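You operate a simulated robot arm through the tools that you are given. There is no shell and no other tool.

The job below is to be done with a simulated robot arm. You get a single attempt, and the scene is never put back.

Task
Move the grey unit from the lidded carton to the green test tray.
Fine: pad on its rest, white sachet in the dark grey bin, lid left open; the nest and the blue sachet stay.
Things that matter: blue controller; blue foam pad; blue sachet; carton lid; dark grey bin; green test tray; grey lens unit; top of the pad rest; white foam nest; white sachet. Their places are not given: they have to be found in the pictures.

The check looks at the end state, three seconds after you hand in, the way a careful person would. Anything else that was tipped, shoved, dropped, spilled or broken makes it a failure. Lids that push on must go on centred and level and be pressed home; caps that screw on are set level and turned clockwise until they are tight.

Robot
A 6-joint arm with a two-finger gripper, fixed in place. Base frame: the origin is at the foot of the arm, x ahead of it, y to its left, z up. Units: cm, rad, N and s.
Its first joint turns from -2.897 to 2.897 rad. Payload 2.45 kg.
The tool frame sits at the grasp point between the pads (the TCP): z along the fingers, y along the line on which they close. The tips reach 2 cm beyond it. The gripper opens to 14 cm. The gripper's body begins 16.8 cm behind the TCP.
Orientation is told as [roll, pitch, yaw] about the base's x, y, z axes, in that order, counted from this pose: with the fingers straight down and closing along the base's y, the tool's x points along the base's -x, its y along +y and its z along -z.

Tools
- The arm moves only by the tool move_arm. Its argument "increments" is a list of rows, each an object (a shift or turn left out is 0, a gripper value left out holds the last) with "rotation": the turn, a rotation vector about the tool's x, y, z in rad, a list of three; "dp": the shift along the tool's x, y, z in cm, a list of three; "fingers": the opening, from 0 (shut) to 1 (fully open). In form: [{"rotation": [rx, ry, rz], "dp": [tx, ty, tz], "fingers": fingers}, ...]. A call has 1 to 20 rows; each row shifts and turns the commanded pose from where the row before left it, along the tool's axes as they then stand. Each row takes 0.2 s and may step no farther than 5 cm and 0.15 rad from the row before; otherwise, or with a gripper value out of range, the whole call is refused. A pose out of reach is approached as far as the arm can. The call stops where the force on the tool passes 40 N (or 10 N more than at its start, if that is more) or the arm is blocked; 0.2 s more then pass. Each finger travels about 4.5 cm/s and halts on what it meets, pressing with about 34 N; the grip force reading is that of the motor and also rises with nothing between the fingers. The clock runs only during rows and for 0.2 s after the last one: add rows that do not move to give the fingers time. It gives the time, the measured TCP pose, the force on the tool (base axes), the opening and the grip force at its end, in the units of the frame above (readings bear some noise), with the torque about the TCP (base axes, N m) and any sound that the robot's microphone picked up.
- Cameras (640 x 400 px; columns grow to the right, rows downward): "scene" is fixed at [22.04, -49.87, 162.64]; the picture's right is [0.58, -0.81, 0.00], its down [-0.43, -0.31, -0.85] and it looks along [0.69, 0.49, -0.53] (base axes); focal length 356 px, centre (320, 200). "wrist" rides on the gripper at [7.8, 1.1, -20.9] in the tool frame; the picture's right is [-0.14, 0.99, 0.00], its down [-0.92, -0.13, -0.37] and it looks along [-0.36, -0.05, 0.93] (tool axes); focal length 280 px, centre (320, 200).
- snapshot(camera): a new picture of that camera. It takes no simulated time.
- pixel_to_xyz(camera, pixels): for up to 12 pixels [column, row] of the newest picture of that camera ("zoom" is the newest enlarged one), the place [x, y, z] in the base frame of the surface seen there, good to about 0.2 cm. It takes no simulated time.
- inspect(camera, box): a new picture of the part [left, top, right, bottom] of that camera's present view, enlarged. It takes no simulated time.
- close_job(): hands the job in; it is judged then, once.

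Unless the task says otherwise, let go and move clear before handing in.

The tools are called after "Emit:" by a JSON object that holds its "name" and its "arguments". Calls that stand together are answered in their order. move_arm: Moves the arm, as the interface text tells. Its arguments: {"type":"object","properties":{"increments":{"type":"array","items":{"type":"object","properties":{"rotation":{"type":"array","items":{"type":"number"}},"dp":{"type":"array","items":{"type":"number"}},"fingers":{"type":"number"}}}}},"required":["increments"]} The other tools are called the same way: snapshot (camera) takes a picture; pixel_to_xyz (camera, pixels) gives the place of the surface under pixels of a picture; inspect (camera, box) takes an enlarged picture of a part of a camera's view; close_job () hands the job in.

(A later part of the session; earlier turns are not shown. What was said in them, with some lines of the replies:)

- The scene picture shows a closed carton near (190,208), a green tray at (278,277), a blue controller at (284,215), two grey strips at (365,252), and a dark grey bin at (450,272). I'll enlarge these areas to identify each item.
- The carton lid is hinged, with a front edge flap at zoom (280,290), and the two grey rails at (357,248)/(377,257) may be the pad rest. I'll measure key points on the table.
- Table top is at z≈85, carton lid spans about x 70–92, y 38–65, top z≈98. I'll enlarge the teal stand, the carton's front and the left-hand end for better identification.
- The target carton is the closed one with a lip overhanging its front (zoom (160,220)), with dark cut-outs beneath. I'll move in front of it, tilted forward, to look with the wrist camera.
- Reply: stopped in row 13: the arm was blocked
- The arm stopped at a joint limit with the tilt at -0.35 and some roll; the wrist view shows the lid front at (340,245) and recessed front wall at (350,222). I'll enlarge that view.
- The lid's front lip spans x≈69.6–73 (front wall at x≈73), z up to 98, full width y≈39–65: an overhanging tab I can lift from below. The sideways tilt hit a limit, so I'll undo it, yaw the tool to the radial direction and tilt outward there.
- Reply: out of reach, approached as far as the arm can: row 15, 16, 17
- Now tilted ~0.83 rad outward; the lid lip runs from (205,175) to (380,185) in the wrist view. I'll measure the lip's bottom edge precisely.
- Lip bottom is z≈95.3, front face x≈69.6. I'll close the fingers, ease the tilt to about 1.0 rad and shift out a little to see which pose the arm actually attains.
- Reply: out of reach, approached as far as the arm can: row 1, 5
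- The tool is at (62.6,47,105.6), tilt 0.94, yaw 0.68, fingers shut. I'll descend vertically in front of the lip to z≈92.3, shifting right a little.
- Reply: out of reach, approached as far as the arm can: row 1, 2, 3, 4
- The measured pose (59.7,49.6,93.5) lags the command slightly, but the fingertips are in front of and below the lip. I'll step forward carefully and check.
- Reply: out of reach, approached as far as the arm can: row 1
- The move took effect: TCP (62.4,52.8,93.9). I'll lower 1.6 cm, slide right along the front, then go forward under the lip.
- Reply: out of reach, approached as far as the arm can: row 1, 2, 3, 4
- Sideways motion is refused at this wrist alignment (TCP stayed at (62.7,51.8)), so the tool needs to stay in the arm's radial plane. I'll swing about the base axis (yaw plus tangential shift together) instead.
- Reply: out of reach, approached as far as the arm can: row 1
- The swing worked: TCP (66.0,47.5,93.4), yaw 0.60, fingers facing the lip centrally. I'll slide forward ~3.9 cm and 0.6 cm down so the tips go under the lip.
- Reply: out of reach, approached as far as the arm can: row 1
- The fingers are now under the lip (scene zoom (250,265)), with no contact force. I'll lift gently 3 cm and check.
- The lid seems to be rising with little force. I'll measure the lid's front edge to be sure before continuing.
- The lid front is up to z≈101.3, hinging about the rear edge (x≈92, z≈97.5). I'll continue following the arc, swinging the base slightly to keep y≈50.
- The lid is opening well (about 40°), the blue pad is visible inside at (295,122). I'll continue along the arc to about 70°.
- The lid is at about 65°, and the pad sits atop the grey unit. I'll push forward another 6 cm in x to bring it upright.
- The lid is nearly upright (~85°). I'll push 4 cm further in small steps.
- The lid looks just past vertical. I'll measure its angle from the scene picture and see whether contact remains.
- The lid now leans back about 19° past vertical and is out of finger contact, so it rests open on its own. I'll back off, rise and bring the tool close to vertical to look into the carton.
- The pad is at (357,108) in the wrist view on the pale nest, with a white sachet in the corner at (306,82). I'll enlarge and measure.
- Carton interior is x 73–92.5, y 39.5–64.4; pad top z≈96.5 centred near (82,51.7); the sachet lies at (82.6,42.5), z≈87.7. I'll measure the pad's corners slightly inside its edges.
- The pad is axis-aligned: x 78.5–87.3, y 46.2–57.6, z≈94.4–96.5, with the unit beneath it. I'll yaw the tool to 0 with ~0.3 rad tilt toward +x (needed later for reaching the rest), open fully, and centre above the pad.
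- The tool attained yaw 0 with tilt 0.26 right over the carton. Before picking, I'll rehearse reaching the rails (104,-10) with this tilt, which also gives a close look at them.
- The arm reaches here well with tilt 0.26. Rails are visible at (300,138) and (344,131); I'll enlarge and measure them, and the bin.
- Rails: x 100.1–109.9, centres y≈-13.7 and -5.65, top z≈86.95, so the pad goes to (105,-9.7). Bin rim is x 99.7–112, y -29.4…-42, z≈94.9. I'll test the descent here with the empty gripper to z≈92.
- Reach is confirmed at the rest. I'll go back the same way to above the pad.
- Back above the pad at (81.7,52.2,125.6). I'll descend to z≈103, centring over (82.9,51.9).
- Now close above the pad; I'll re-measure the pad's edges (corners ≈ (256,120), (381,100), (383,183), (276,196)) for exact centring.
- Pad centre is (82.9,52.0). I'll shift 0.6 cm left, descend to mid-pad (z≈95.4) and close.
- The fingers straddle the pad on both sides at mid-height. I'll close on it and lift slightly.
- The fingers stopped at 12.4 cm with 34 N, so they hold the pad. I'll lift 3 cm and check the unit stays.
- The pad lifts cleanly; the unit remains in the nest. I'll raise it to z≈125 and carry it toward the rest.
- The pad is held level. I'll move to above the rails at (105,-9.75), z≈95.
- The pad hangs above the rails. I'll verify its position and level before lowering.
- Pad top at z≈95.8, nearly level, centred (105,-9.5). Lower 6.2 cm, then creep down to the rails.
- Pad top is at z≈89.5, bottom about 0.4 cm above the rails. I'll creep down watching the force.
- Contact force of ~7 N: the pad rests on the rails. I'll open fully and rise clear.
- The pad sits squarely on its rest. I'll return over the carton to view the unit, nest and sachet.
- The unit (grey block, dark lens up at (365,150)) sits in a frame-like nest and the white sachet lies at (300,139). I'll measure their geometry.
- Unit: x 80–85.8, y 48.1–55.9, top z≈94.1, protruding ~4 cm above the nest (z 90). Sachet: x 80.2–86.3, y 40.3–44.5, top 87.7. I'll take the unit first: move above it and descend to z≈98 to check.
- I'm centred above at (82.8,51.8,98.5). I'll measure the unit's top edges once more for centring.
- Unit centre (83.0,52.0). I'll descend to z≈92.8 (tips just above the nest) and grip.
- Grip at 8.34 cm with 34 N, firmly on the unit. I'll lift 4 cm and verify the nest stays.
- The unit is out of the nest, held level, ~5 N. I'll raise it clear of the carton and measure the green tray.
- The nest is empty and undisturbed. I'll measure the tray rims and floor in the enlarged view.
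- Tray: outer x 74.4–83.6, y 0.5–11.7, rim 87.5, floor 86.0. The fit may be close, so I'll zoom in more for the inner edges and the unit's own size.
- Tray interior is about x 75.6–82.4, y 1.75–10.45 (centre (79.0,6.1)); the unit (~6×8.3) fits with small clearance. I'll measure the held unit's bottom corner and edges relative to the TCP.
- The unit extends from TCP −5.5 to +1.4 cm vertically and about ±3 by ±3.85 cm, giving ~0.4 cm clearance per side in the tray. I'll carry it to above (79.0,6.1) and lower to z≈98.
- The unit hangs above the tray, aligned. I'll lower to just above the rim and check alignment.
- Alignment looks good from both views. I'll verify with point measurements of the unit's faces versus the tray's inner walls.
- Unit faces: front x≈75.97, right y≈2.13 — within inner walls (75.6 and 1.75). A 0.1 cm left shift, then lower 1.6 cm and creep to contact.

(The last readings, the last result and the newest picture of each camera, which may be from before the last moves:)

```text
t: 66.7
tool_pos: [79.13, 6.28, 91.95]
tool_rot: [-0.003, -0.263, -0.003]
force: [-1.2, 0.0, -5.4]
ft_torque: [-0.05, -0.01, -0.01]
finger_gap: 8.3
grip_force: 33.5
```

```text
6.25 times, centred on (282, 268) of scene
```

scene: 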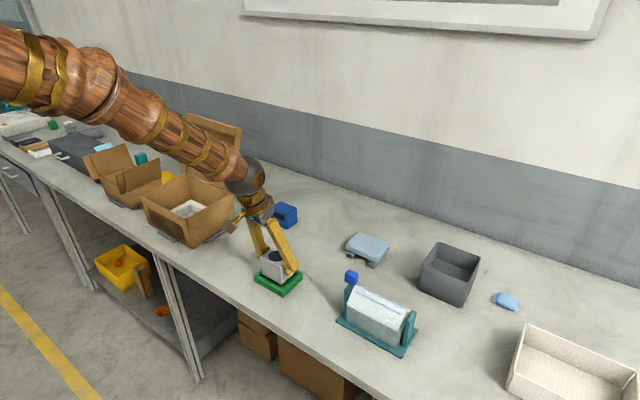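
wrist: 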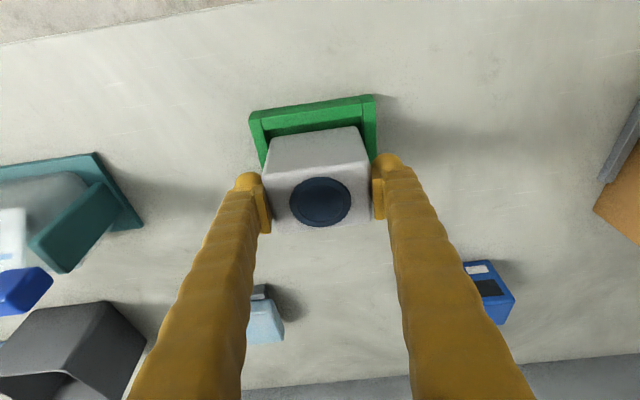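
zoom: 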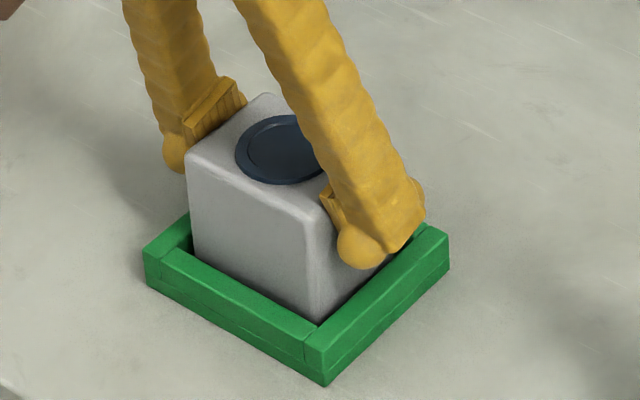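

The unit is inside the tray walls with no contact force yet. I'll creep down the last few millimetres.

Emit:
{"name": "move_arm", "arguments": {"increments": [{"dp": [0.03, 0, 0.12]}, {"dp": [0.03, 0, 0.12]}, {"dp": [0.03, 0, 0.12]}, {}]}}

```text
t: 67.4
tool_pos: [79.29, 6.24, 91.84]
tool_rot: [-0.002, -0.267, -0.003]
force: [-2.0, 1.6, 5.7]
ft_torque: [-0.12, -0.07, -0.06]
finger_gap: 8.33
grip_force: 34.0
stopped in row 3: the force on the tool passed its limit at 41 N (the readings are from after the stop); the commanded pose is now the measured one
```

Contact was made (brief 41 N, now 6 N). I'll check that it's seated on the floor and not on a wall before releasing.

Emit:
{"name": "snapshot", "arguments": {"camera": "scene"}}

Emit:
{"name": "inspect", "arguments": {"camera": "scene", "box": [252, 236, 312, 300]}}

Emit:
{"name": "snapshot", "arguments": {"camera": "wrist"}}

Emit:
{"name": "pixel_to_xyz", "arguments": {"camera": "scene", "pixels": [[271, 275], [266, 272], [277, 280], [285, 281], [286, 275], [276, 264], [264, 260], [281, 255]]}}

```text
taken
```

scene: 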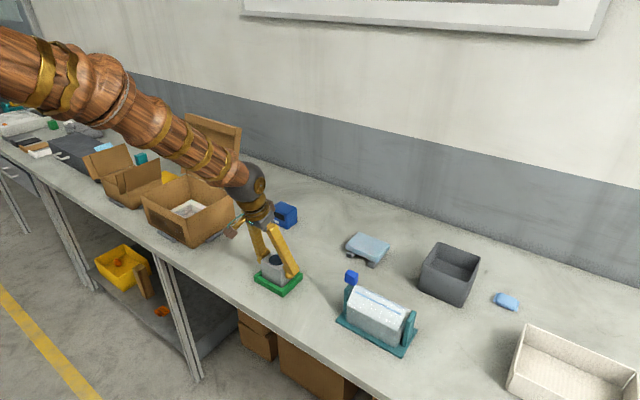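

```text
6.25 times, centred on (282, 268) of scene
```

zoom: 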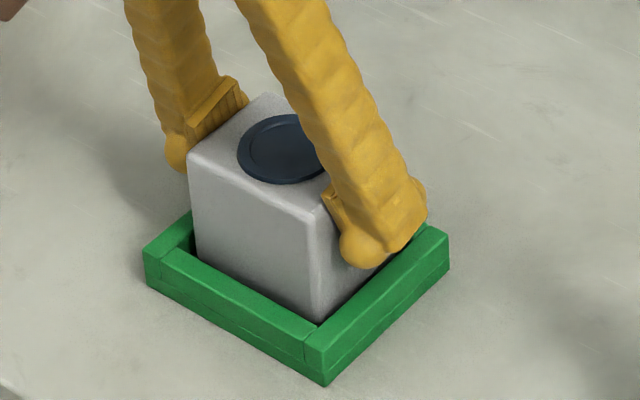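

```text
taken
```

wrist: 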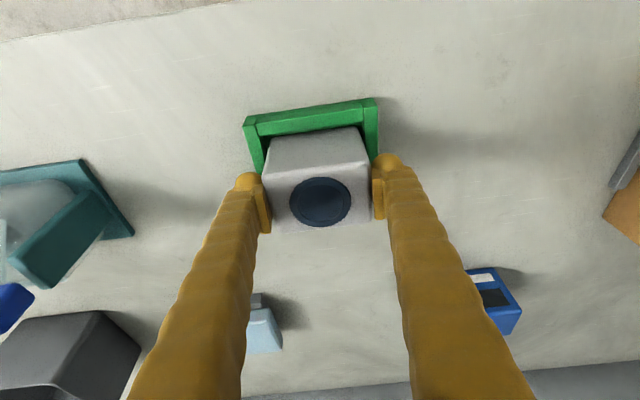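

```text
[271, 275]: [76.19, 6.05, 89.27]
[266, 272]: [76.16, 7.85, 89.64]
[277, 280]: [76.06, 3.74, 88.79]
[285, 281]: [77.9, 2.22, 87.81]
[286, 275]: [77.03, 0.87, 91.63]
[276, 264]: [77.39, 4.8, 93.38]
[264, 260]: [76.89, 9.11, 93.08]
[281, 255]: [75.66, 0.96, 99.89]
```

Top is at z≈93.1, matching a unit seated on the tray floor (not the rim). I'll release and rise clear.

Emit:
{"name": "move_arm", "arguments": {"increments": [{"fingers": 0.65}, {"fingers": 0.75}, {"fingers": 0.75}, {"fingers": 0.75}, {"dp": [-0.52, 0, -1.93]}, {"dp": [-1.17, 0, -4.35]}, {"dp": [-1.17, 0, -4.35]}, {"dp": [-1.17, 0, -4.35]}, {"dp": [-1.17, 0, -4.35]}, {}]}}

Emit:
{"name": "snapshot", "arguments": {"camera": "wrist"}}

Emit:
{"name": "snapshot", "arguments": {"camera": "scene"}}

Emit:
{"name": "inspect", "arguments": {"camera": "scene", "box": [252, 236, 312, 300]}}

```text
t: 69.6
tool_pos: [78.99, 6.21, 112.15]
tool_rot: [0.0, -0.266, -0.003]
force: [0.7, -0.7, 0.0]
ft_torque: [-0.02, 0.02, 0.02]
finger_gap: 10.47
grip_force: 0.0
```

```text
taken
```

wrist: 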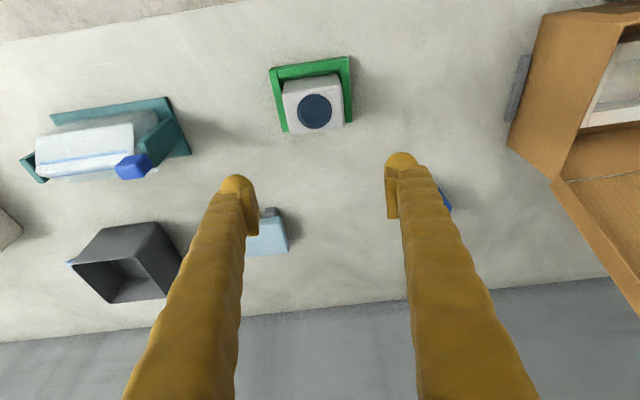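

```text
taken
```

scene: 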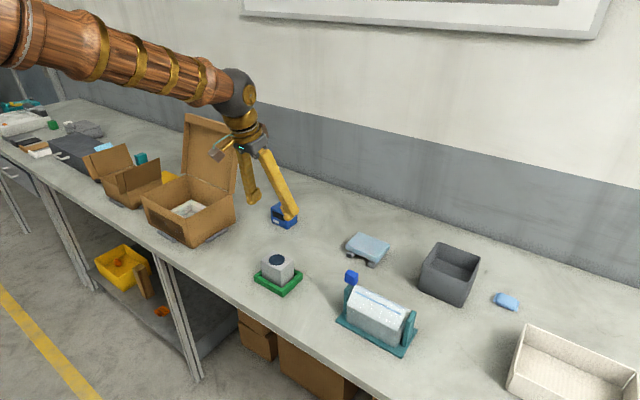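

```text
6.25 times, centred on (282, 268) of scene
```

zoom: 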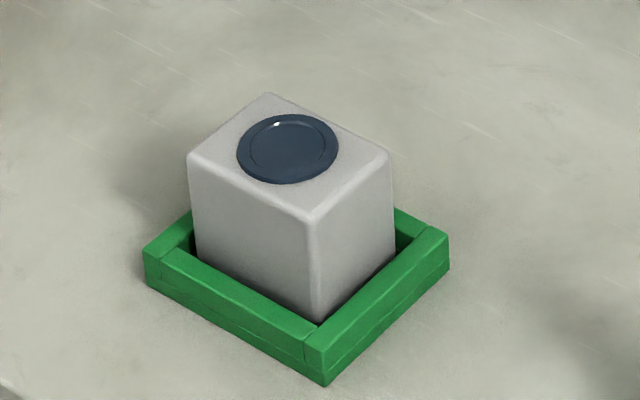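

The unit sits in the tray, lens up. Next, the sachet: straighten the tool, go above the carton's right side, and yaw 90° so the fingers close along x.

Emit:
{"name": "move_arm", "arguments": {"increments": [{"rotation": [0, 0.133, 0], "dp": [-1, 0, -4]}, {"rotation": [0, 0.133, 0], "dp": [-0.5, 0, -4]}, {"dp": [-0.5, 4.5, -0.5]}, {"dp": [-0.5, 4.5, -0.5]}, {"dp": [-0.5, 4.5, 0]}, {"dp": [-0.5, 4.5, 0]}, {"dp": [-0.5, 4.5, 0]}, {"dp": [-0.5, 4.5, 0]}, {"dp": [-0.5, 4.5, 0]}, {"dp": [-0.5, 4.5, 0]}, {}]}}

Emit:
{"name": "move_arm", "arguments": {"increments": [{"rotation": [0, 0, -0.1428]}, {"rotation": [0, 0, -0.1428]}, {"rotation": [0, 0, -0.1428]}, {"rotation": [0, 0, -0.1428]}, {"rotation": [0, 0, -0.1428]}, {"rotation": [0, 0, -0.1428]}, {"rotation": [0, 0, -0.1428]}, {"rotation": [0, 0, -0.1428]}, {"rotation": [0, 0, -0.1428]}, {"rotation": [0, 0, -0.1428]}, {"rotation": [0, 0, -0.1428]}, {}]}}

Emit:
{"name": "snapshot", "arguments": {"camera": "wrist"}}

Emit:
{"name": "snapshot", "arguments": {"camera": "scene"}}

```text
t: 72.0
tool_pos: [83.16, 42.3, 120.88]
tool_rot: [-0.001, -0.001, -0.003]
force: [-0.1, -0.5, 0.1]
ft_torque: [0.06, -0.01, 0.03]
finger_gap: 10.49
grip_force: 0.0
```

```text
t: 74.6
tool_pos: [83.01, 42.05, 120.98]
tool_rot: [0.0, 0.003, 1.568]
force: [0.5, -0.4, 0.3]
ft_torque: [-0.02, 0.03, 0.0]
finger_gap: 10.49
grip_force: 0.0
```

```text
taken
```

wrist: 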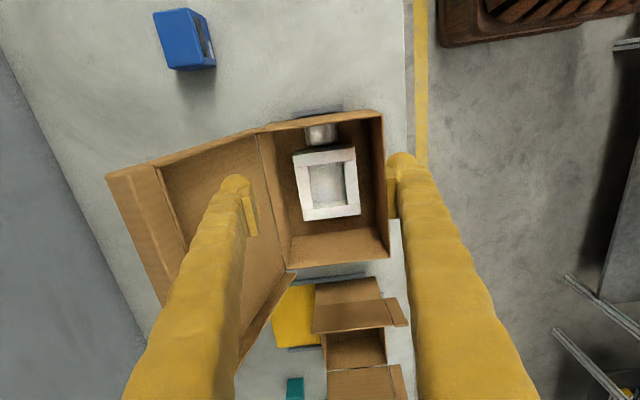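

```text
taken
```

scene: 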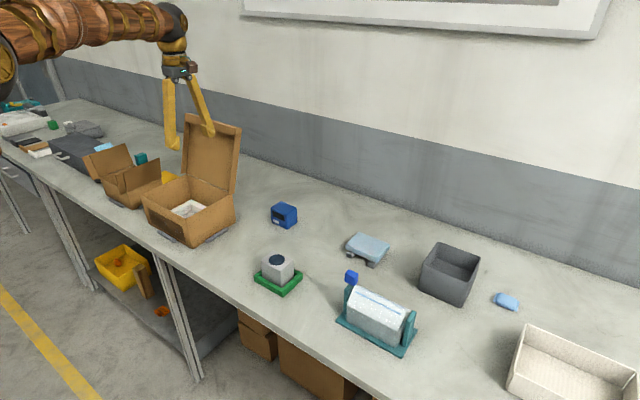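

Vertical tool at yaw 1.57 above the sachet slot; sachet glimpsed at (320,133). I'll narrow the opening to ~9 cm and descend to z≈100 for a closer measurement.

Emit:
{"name": "move_arm", "arguments": {"increments": [{"dp": [-0.55, -0.2, 4.2], "fingers": 0.65}, {"dp": [0, 0, 4.2]}, {"dp": [0, 0, 4.2]}, {"dp": [0, 0, 4.2]}, {"dp": [0, 0, 3.8]}, {}]}}

Emit:
{"name": "snapshot", "arguments": {"camera": "wrist"}}

Emit:
{"name": "inspect", "arguments": {"camera": "wrist", "box": [220, 60, 420, 220]}}

```text
t: 76.0
tool_pos: [83.21, 42.76, 100.35]
tool_rot: [0.001, 0.001, 1.566]
force: [-0.4, 0.3, -0.5]
ft_torque: [0.0, -0.04, 0.0]
finger_gap: 9.09
grip_force: 0.1
```

```text
taken
```

wrist: 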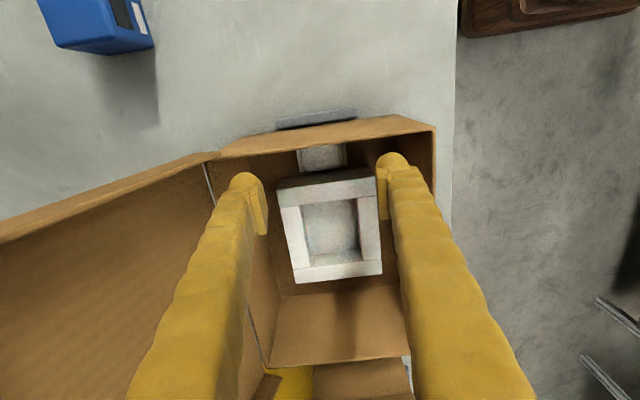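

```text
2.50 times, centred on (320, 140) of wrist
```

zoom: 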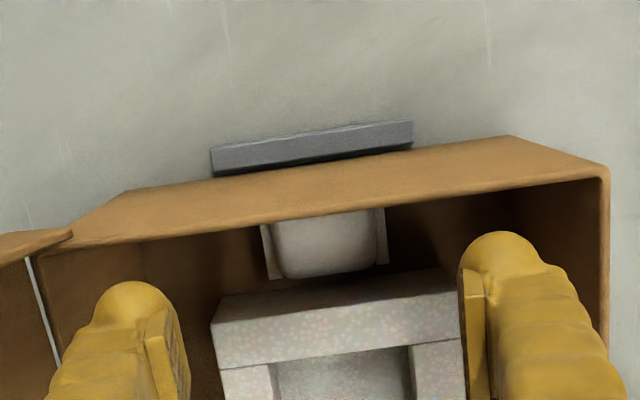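

The sachet's end seams are visible at zoom x≈262 and 385. I'll measure these plus the wall's inner edge and nest side.

Emit:
{"name": "pixel_to_xyz", "arguments": {"camera": "zoom", "pixels": [[266, 240], [268, 272], [382, 225], [384, 258], [325, 240], [325, 270], [290, 268], [365, 262], [340, 282], [325, 205], [330, 290], [330, 310]]}}

```text
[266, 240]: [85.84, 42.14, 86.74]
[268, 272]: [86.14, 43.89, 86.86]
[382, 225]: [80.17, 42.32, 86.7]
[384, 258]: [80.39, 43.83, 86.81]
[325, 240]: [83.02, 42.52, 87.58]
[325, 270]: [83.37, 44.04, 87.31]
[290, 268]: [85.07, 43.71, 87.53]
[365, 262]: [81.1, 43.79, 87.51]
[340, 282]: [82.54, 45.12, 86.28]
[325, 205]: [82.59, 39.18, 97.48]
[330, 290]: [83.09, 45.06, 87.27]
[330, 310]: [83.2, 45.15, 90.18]
```

Sachet spans x 80.1–86.2, y ≈40.4–44.3; slot between wall (39.7) and nest (45.1). I'll centre at y 42.4 and descend, stopping short first.

Emit:
{"name": "move_arm", "arguments": {"increments": [{"dp": [0.36, 0.03, 2]}, {"dp": [0, 0, 3]}, {"dp": [0, 0, 3]}, {"dp": [0, 0, 3]}, {}]}}

Emit:
{"name": "snapshot", "arguments": {"camera": "wrist"}}

Emit:
{"name": "inspect", "arguments": {"camera": "scene", "box": [150, 150, 240, 220]}}

```text
t: 77.2
tool_pos: [83.14, 42.17, 89.32]
tool_rot: [-0.001, 0.002, 1.568]
force: [-0.7, -0.6, -0.1]
ft_torque: [-0.01, 0.02, -0.01]
finger_gap: 9.11
grip_force: 0.1
```

```text
taken
```

wrist: 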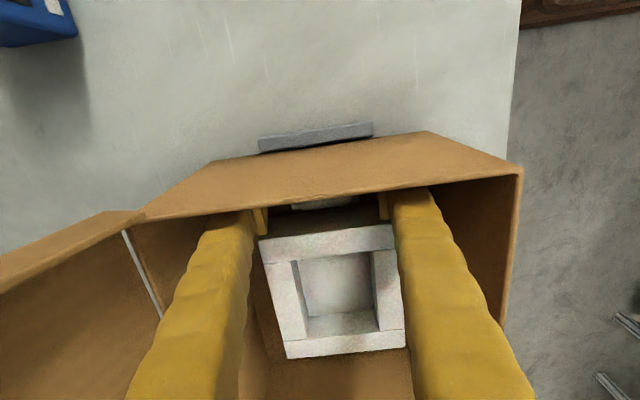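

```text
5.71 times, centred on (195, 185) of scene
```

zoom: 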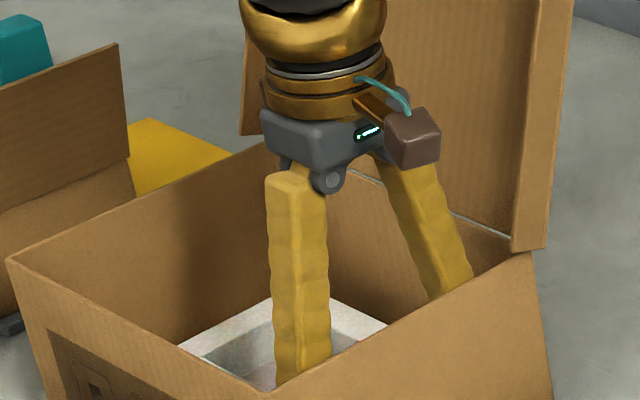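

Positioned at (83.1,42.2,89.3), fingers clear of the nest and wall. I'll go down 1.4 cm, then close gently.

Emit:
{"name": "move_arm", "arguments": {"increments": [{"dp": [-0.15, 0, 0.7]}, {"dp": [0, 0, 0.7]}, {}, {"fingers": 0.5}, {"fingers": 0.45}, {"fingers": 0.4}, {"fingers": 0.35}, {"fingers": 0.35}]}}

Emit:
{"name": "snapshot", "arguments": {"camera": "wrist"}}

```text
t: 79.0
tool_pos: [83.16, 42.44, 87.91]
tool_rot: [0.001, 0.002, 1.567]
force: [-0.1, -0.3, 1.0]
ft_torque: [-0.02, 0.02, -0.01]
finger_gap: 6.04
grip_force: 33.9
```

```text
taken
```

wrist: 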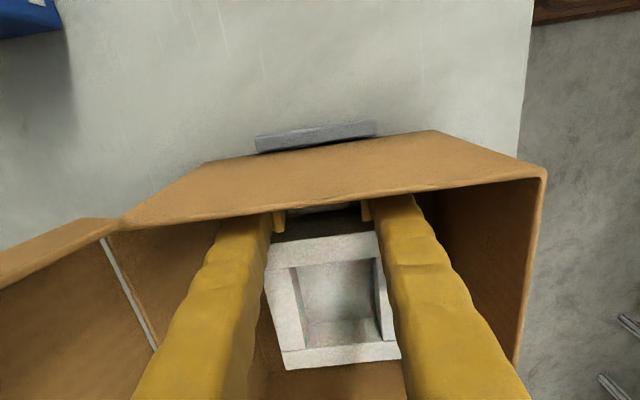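

Fingers stopped at 6.04 cm with 34 N — the sachet is gripped. Lift slowly and check.

Emit:
{"name": "move_arm", "arguments": {"increments": [{"dp": [0, 0, -1.5]}, {"dp": [0, 0, -2]}, {"dp": [0, 0, -3]}, {"dp": [0, 0, -4]}, {"dp": [0, 0, -4]}, {"dp": [0, 0, -4]}, {}]}}

Emit:
{"name": "snapshot", "arguments": {"camera": "wrist"}}

Emit:
{"name": "inspect", "arguments": {"camera": "scene", "box": [140, 120, 240, 220]}}

```text
t: 80.6
tool_pos: [83.38, 42.39, 106.45]
tool_rot: [0.001, 0.002, 1.568]
force: [-0.3, -0.3, -1.1]
ft_torque: [0.0, -0.03, -0.01]
finger_gap: 6.03
grip_force: 33.6
```

```text
taken
```

wrist: 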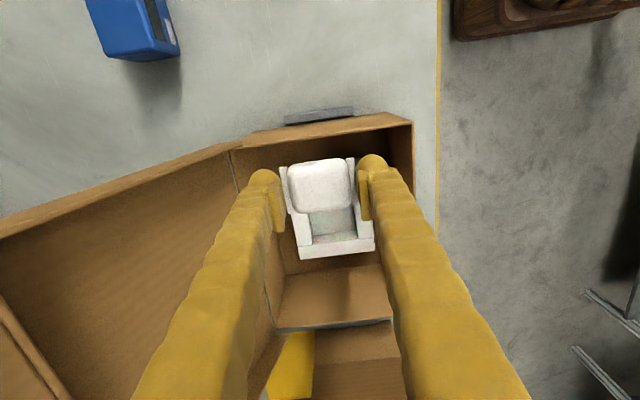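

```text
4.00 times, centred on (190, 170) of scene
```

zoom: 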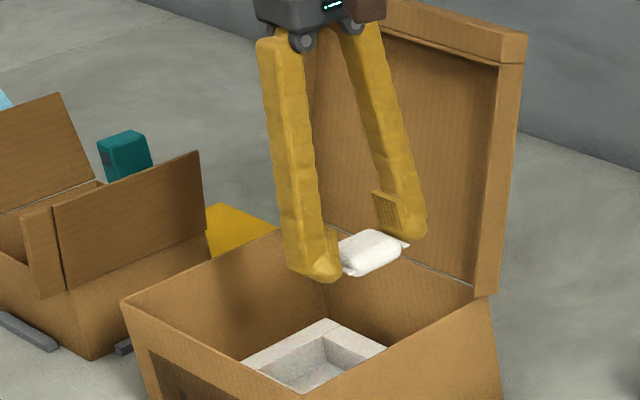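

The white sachet is held and the nest undisturbed. I'll raise it, and yaw the tool to −0.32 rad to face the bin radially.

Emit:
{"name": "move_arm", "arguments": {"increments": [{"dp": [0, 0, -4]}, {"dp": [0, 0, -4]}, {"dp": [0, 0, -4]}, {"dp": [0, 0, -4]}, {"rotation": [0, 0, 0.1455]}, {"rotation": [0, 0, 0.1455]}, {"rotation": [0, 0, 0.1455]}, {"rotation": [0, 0, 0.1455]}, {"rotation": [0, 0, 0.1455]}, {"rotation": [0, 0, 0.1455]}, {"rotation": [0, 0, 0.1455]}, {"rotation": [0, 0, 0.1455]}, {"rotation": [0, 0, 0.1455]}, {"rotation": [0, 0, 0.1455]}, {"rotation": [0, 0, 0.1455]}, {"rotation": [0, 0, 0.1455]}, {"rotation": [0, 0, 0.1455]}, {}]}}

Emit:
{"name": "move_arm", "arguments": {"increments": [{"dp": [-1.71, -4.2, 0]}, {"dp": [-1.71, -4.2, 0]}, {"dp": [-1.71, -4.2, 0]}, {"dp": [-1.71, -4.2, 0]}, {"dp": [-1.71, -4.2, 0]}, {"dp": [-1.71, -4.2, 0]}, {"dp": [-1.71, -4.2, 0]}, {"dp": [-1.71, -4.2, 0]}, {"dp": [-1.71, -4.2, 0]}, {"dp": [-1.71, -4.2, 0]}, {"dp": [-1.71, -4.2, 0]}, {"dp": [-1.71, -4.2, 0]}, {"dp": [-1.71, -4.2, 0]}, {"dp": [-1.71, -4.2, 0]}, {"dp": [-1.71, -4.2, 0]}, {"dp": [-1.71, -4.2, 0]}, {}]}}

Emit:
{"name": "snapshot", "arguments": {"camera": "wrist"}}

Emit:
{"name": "snapshot", "arguments": {"camera": "scene"}}

```text
t: 84.4
tool_pos: [83.23, 42.52, 122.43]
tool_rot: [-0.001, -0.002, -0.326]
force: [-0.5, 0.6, 0.0]
ft_torque: [0.02, 0.01, 0.0]
finger_gap: 6.04
grip_force: 33.5
```

```text
t: 88.0
tool_pos: [87.51, -29.72, 122.83]
tool_rot: [-0.001, -0.002, -0.325]
force: [-0.2, -0.4, -0.4]
ft_torque: [0.04, 0.0, 0.0]
finger_gap: 6.02
grip_force: 33.6
```

```text
taken
```

wrist: 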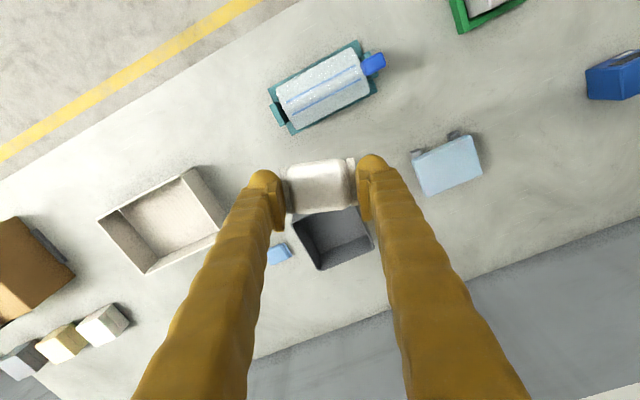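

```text
taken
```

scene: 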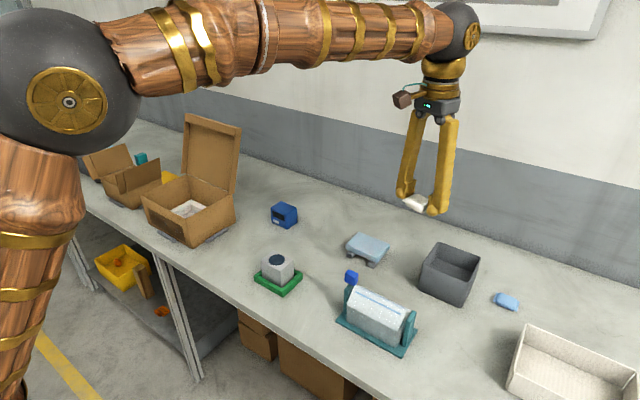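

At (87.5,−29.7,122.8) with the sachet secure. I'll tilt outward 0.6 rad and move to above the bin centre at z≈108.

Emit:
{"name": "move_arm", "arguments": {"increments": [{"rotation": [0, -0.15, 0]}, {"rotation": [0, -0.15, 0]}, {"rotation": [0, -0.15, 0]}, {"rotation": [0, -0.15, 0]}, {"dp": [-1.28, 0.03, 3.87]}, {"dp": [-1.28, 0.03, 3.87]}, {"dp": [-1.28, 0.03, 3.87]}, {"dp": [-1.28, 0.03, 3.87]}, {"dp": [-1.28, 0.03, 3.87]}, {"dp": [-1.28, 0.03, 3.87]}, {}]}}

Emit:
{"name": "snapshot", "arguments": {"camera": "wrist"}}

Emit:
{"name": "inspect", "arguments": {"camera": "scene", "box": [400, 180, 520, 310]}}

```text
t: 90.4
tool_pos: [106.19, -36.08, 107.95]
tool_rot: [-0.002, -0.601, -0.324]
force: [-0.3, 0.0, -0.7]
ft_torque: [0.02, 0.03, -0.02]
finger_gap: 6.04
grip_force: 34.3
```

```text
taken
```

wrist: 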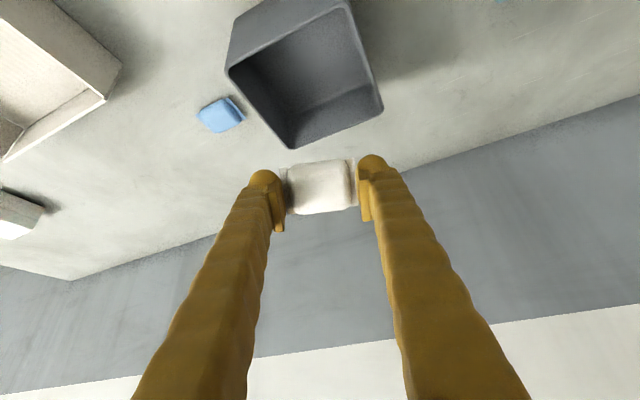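

```text
3.08 times, centred on (460, 245) of scene
```

zoom: 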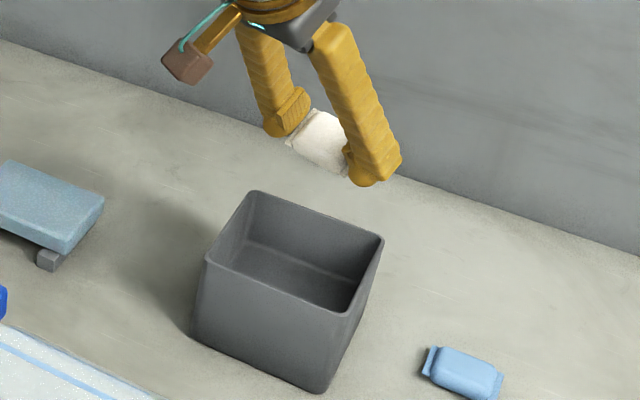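

The tool is at (106.2,−36.1,108) over the bin. I'll measure the rim corners precisely from this view.

Emit:
{"name": "pixel_to_xyz", "arguments": {"camera": "wrist", "pixels": [[228, 69], [349, 5], [382, 108], [292, 148], [300, 90], [320, 110], [260, 110], [365, 60], [290, 40], [335, 130], [320, 190]]}}

Emit:
{"name": "pixel_to_xyz", "arguments": {"camera": "scene", "pixels": [[441, 245], [479, 260], [423, 266], [465, 282], [450, 262], [440, 272]]}}

```text
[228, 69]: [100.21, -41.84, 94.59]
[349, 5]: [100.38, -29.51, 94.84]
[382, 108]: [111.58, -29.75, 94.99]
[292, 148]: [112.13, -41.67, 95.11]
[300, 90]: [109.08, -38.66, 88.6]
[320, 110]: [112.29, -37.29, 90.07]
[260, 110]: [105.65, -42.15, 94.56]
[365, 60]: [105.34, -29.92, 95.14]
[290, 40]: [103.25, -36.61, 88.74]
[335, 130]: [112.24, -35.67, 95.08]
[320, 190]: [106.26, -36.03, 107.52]
```

```text
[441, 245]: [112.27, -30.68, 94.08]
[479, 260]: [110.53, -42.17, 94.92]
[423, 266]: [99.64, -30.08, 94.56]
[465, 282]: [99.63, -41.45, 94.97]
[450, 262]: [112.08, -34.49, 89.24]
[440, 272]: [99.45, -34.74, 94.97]
```

Bin interior: x 100.1–112, y −41.9…−29.6, floor ≈88.6, rim 95. I'll lower the sachet into the bin to TCP z≈94.

Emit:
{"name": "move_arm", "arguments": {"increments": [{"dp": [1.98, 0.1, 2.89]}, {"dp": [1.98, 0.1, 2.89]}, {"dp": [1.98, 0.1, 2.89]}, {"dp": [1.98, 0, 2.89]}, {}]}}

Emit:
{"name": "snapshot", "arguments": {"camera": "wrist"}}

Emit:
{"name": "inspect", "arguments": {"camera": "scene", "box": [400, 190, 520, 310]}}

```text
t: 91.6
tool_pos: [106.18, -35.72, 93.66]
tool_rot: [-0.001, -0.601, -0.325]
force: [-1.4, -7.2, -0.5]
ft_torque: [0.05, -0.01, 0.16]
finger_gap: 6.04
grip_force: 33.9
```

```text
taken
```

wrist: 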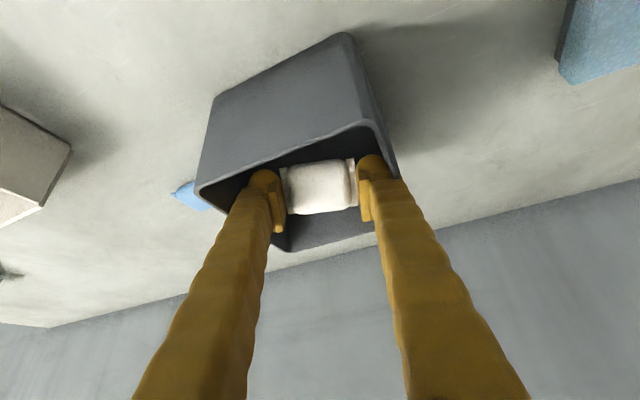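

```text
3.33 times, centred on (460, 250) of scene
```

zoom: 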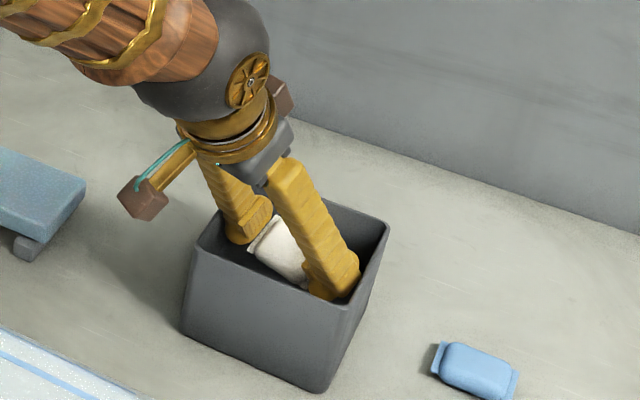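

A sideways force of −7 N suggests the left finger touches the bin's left rim. I'll rise 2 cm immediately and re-check the bin's position.

Emit:
{"name": "move_arm", "arguments": {"increments": [{"dp": [-1.13, -0.3, -1.65]}, {"dp": [-1.13, -0.3, -1.65]}, {}]}}

Emit:
{"name": "snapshot", "arguments": {"camera": "wrist"}}

Emit:
{"name": "snapshot", "arguments": {"camera": "scene"}}

Emit:
{"name": "pixel_to_xyz", "arguments": {"camera": "scene", "pixels": [[441, 245], [479, 260], [423, 266], [465, 282], [440, 285], [440, 272]]}}

Emit:
{"name": "inspect", "arguments": {"camera": "scene", "box": [400, 190, 520, 310]}}

```text
t: 92.4
tool_pos: [106.19, -36.25, 97.78]
tool_rot: [-0.001, -0.601, -0.325]
force: [-0.7, -0.4, -0.3]
ft_torque: [0.03, -0.03, 0.01]
finger_gap: 6.04
grip_force: 33.9
```

```text
taken
```

wrist: 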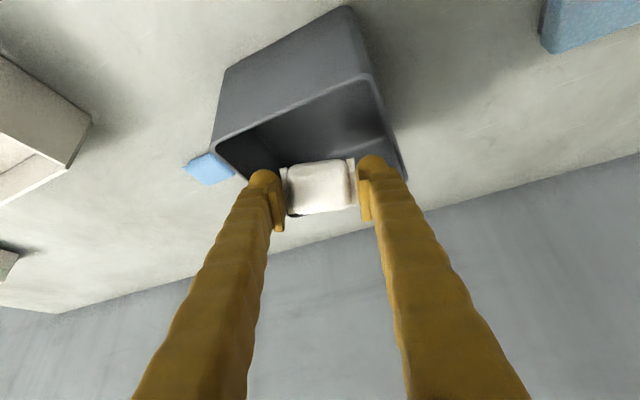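

```text
taken
```

scene: 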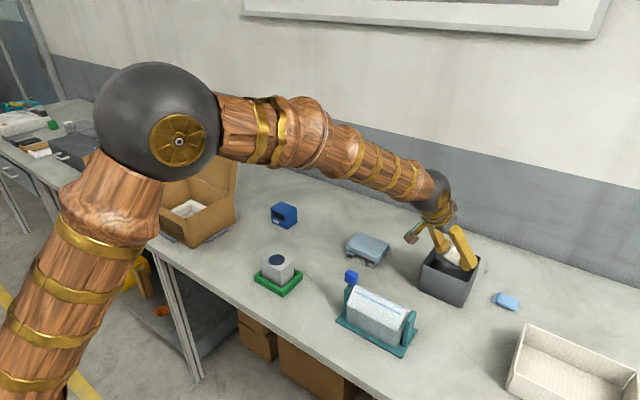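

```text
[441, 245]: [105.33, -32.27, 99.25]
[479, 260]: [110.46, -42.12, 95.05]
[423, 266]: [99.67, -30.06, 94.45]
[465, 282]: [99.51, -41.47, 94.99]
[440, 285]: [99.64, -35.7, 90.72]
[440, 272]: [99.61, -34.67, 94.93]
```

```text
3.33 times, centred on (460, 250) of scene
```

zoom: 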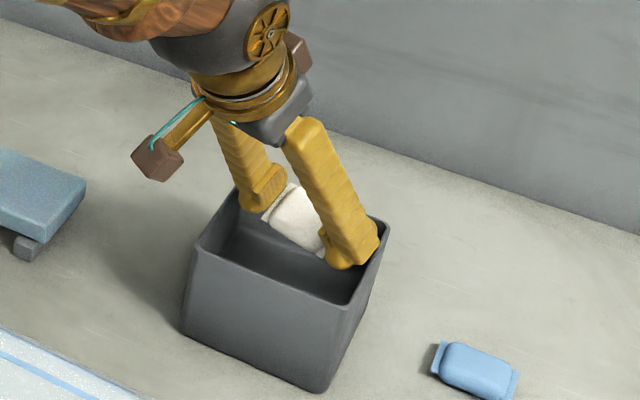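

The bin hasn't moved (front rim still x≈99.6) and the force is gone. The sachet is centred over the bin with the tips just at rim level, so I'll release it here.

Emit:
{"name": "move_arm", "arguments": {"increments": [{"fingers": 0.55}, {"fingers": 0.55}, {"fingers": 0.55}, {"fingers": 0.55}, {}]}}

Emit:
{"name": "inspect", "arguments": {"camera": "scene", "box": [400, 190, 520, 310]}}

Emit:
{"name": "snapshot", "arguments": {"camera": "wrist"}}

```text
t: 93.6
tool_pos: [106.19, -36.22, 97.69]
tool_rot: [-0.002, -0.6, -0.325]
force: [0.9, -0.2, -1.4]
ft_torque: [0.02, -0.02, -0.04]
finger_gap: 7.7
grip_force: 0.0
```

```text
3.33 times, centred on (460, 250) of scene
```

zoom: 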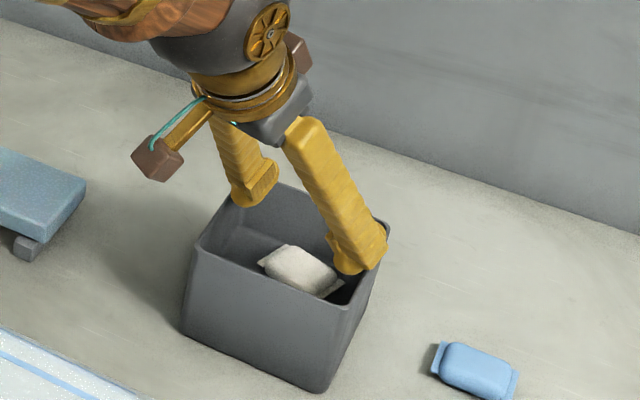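

```text
taken
```

wrist: 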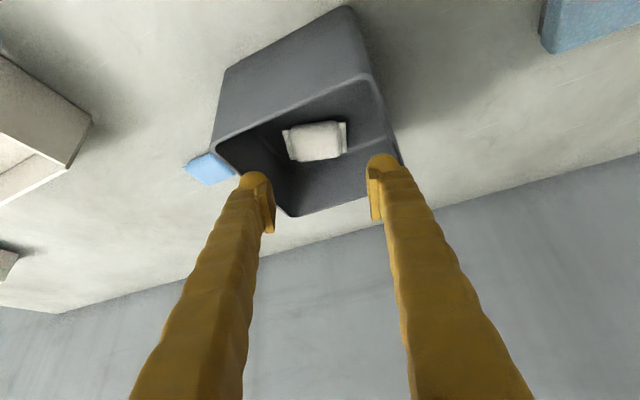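

The white sachet lies in the bin. I'll rise straight up, back away, and inspect everything.

Emit:
{"name": "move_arm", "arguments": {"increments": [{"dp": [-1.13, 0, -1.65]}, {"dp": [-2.26, 0, -3.3]}, {"dp": [-2.26, 0, -3.3]}, {"dp": [-2.26, 0, -3.3]}, {"dp": [-2.26, 0, -3.3]}, {"dp": [-1.7, 0, -2.5]}, {"dp": [3.3, 0, -2.26]}, {"dp": [3.3, 0, -2.26]}, {"dp": [3.3, 0, -2.26]}, {"dp": [3.3, 0, -2.26]}, {"dp": [3.3, 0, -2.26]}, {"dp": [3.3, 0, -2.26]}, {"dp": [3.3, 0, -2.26], "rotation": [0, 0.15, 0]}, {"rotation": [0, 0.15, 0]}, {"rotation": [0, 0.15, 0]}, {"rotation": [0, 0.15, 0]}, {}]}}

Emit:
{"name": "snapshot", "arguments": {"camera": "scene"}}

Emit:
{"name": "snapshot", "arguments": {"camera": "wrist"}}

Emit:
{"name": "inspect", "arguments": {"camera": "scene", "box": [240, 190, 480, 340]}}

Emit:
{"name": "inspect", "arguments": {"camera": "scene", "box": [80, 100, 260, 250]}}

```text
t: 97.2
tool_pos: [79.7, -27.4, 118.72]
tool_rot: [-0.002, -0.001, -0.324]
force: [-0.5, 0.5, -0.4]
ft_torque: [0.02, 0.0, 0.02]
finger_gap: 7.69
grip_force: 0.0
```

```text
taken
```

scene: 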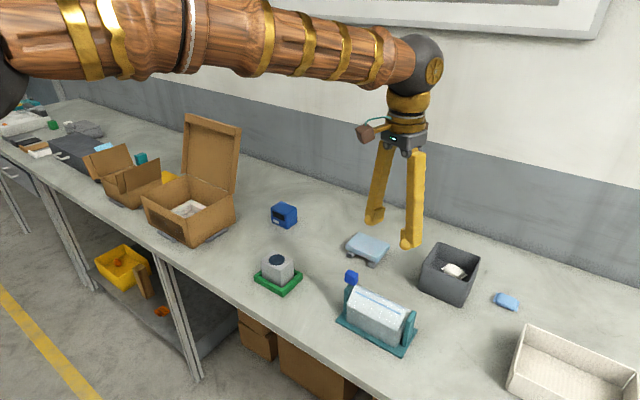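

```text
taken
```

wrist: 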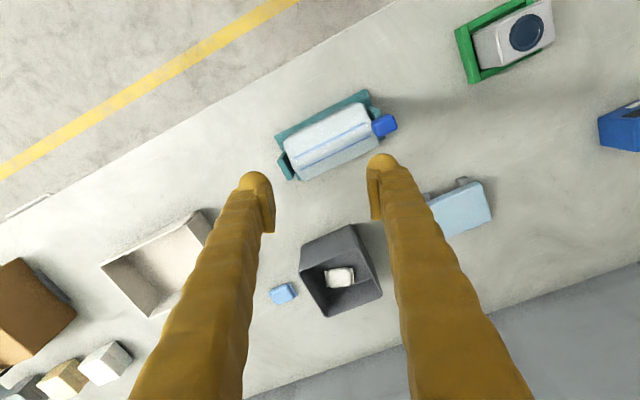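

```text
2.67 times, centred on (360, 265) of scene
```

zoom: 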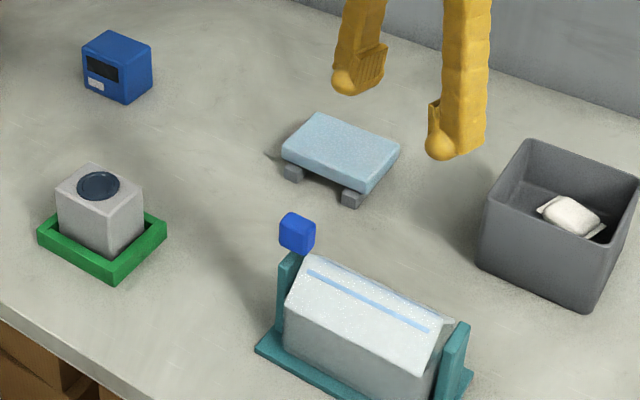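

```text
2.67 times, centred on (170, 175) of scene
```

zoom: 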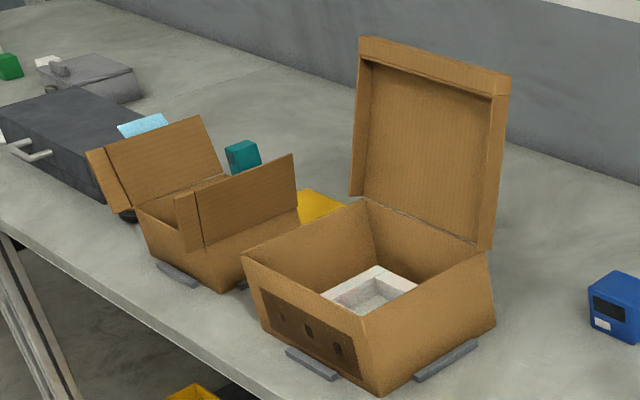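

Everything appears in place: sachet in bin, pad on rails, lid open, nest in carton, blue sachet and controller unmoved. One last check that the unit is level and fully inside the tray.

Emit:
{"name": "inspect", "arguments": {"camera": "scene", "box": [252, 240, 312, 300]}}

Emit:
{"name": "pixel_to_xyz", "arguments": {"camera": "scene", "pixels": [[263, 262], [277, 253], [280, 270], [292, 262], [276, 284], [266, 275], [255, 278], [302, 274], [507, 301], [284, 206], [277, 262]]}}

```text
6.67 times, centred on (282, 270) of scene
```

zoom: 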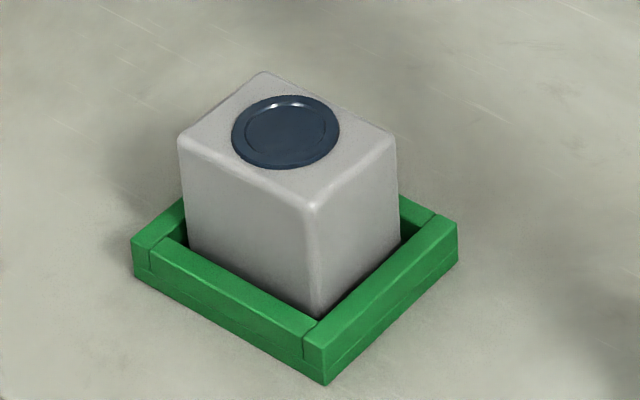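

```text
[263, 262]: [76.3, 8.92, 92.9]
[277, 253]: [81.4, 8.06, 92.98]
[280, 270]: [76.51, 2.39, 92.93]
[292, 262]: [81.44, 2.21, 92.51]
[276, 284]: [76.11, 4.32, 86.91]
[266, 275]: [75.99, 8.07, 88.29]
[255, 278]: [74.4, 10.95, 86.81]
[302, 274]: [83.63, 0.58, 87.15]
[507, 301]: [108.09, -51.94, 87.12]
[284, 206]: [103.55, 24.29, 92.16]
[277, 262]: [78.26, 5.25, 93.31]
```

The unit's top is level at z≈92.9, inside the tray walls, and the blue sachet, controller and tray read the same positions as at the start. The gripper is empty and clear, so I'll hand in.

Emit:
{"name": "close_job", "arguments": {}}

```text
The job is handed in.
```

The grey lens unit is now in the green test tray, sitting level with the lens up, and the job has been handed in. I haven't been shown the result of the check.

- **Foam pad:** it rests squarely on the two rails of its rest.
- **White sachet:** it is in the dark grey bin. I released it at rim height, so it dropped a few centimetres.
- **Carton:** the lid stands open, leaning back past vertical. The white foam nest is still inside.
- **Blue sachet and blue controller:** both measured in the same places as at the start, within the measuring accuracy.

There were two contacts along the way:

- **Tray:** lowering the unit onto the tray floor pressed briefly to 41 N before the arm stopped. The tray measured in its original place afterwards.
- **Bin:** a finger seemed to brush the bin's rim, with about 7 N sideways. The bin had not moved when I measured it again.
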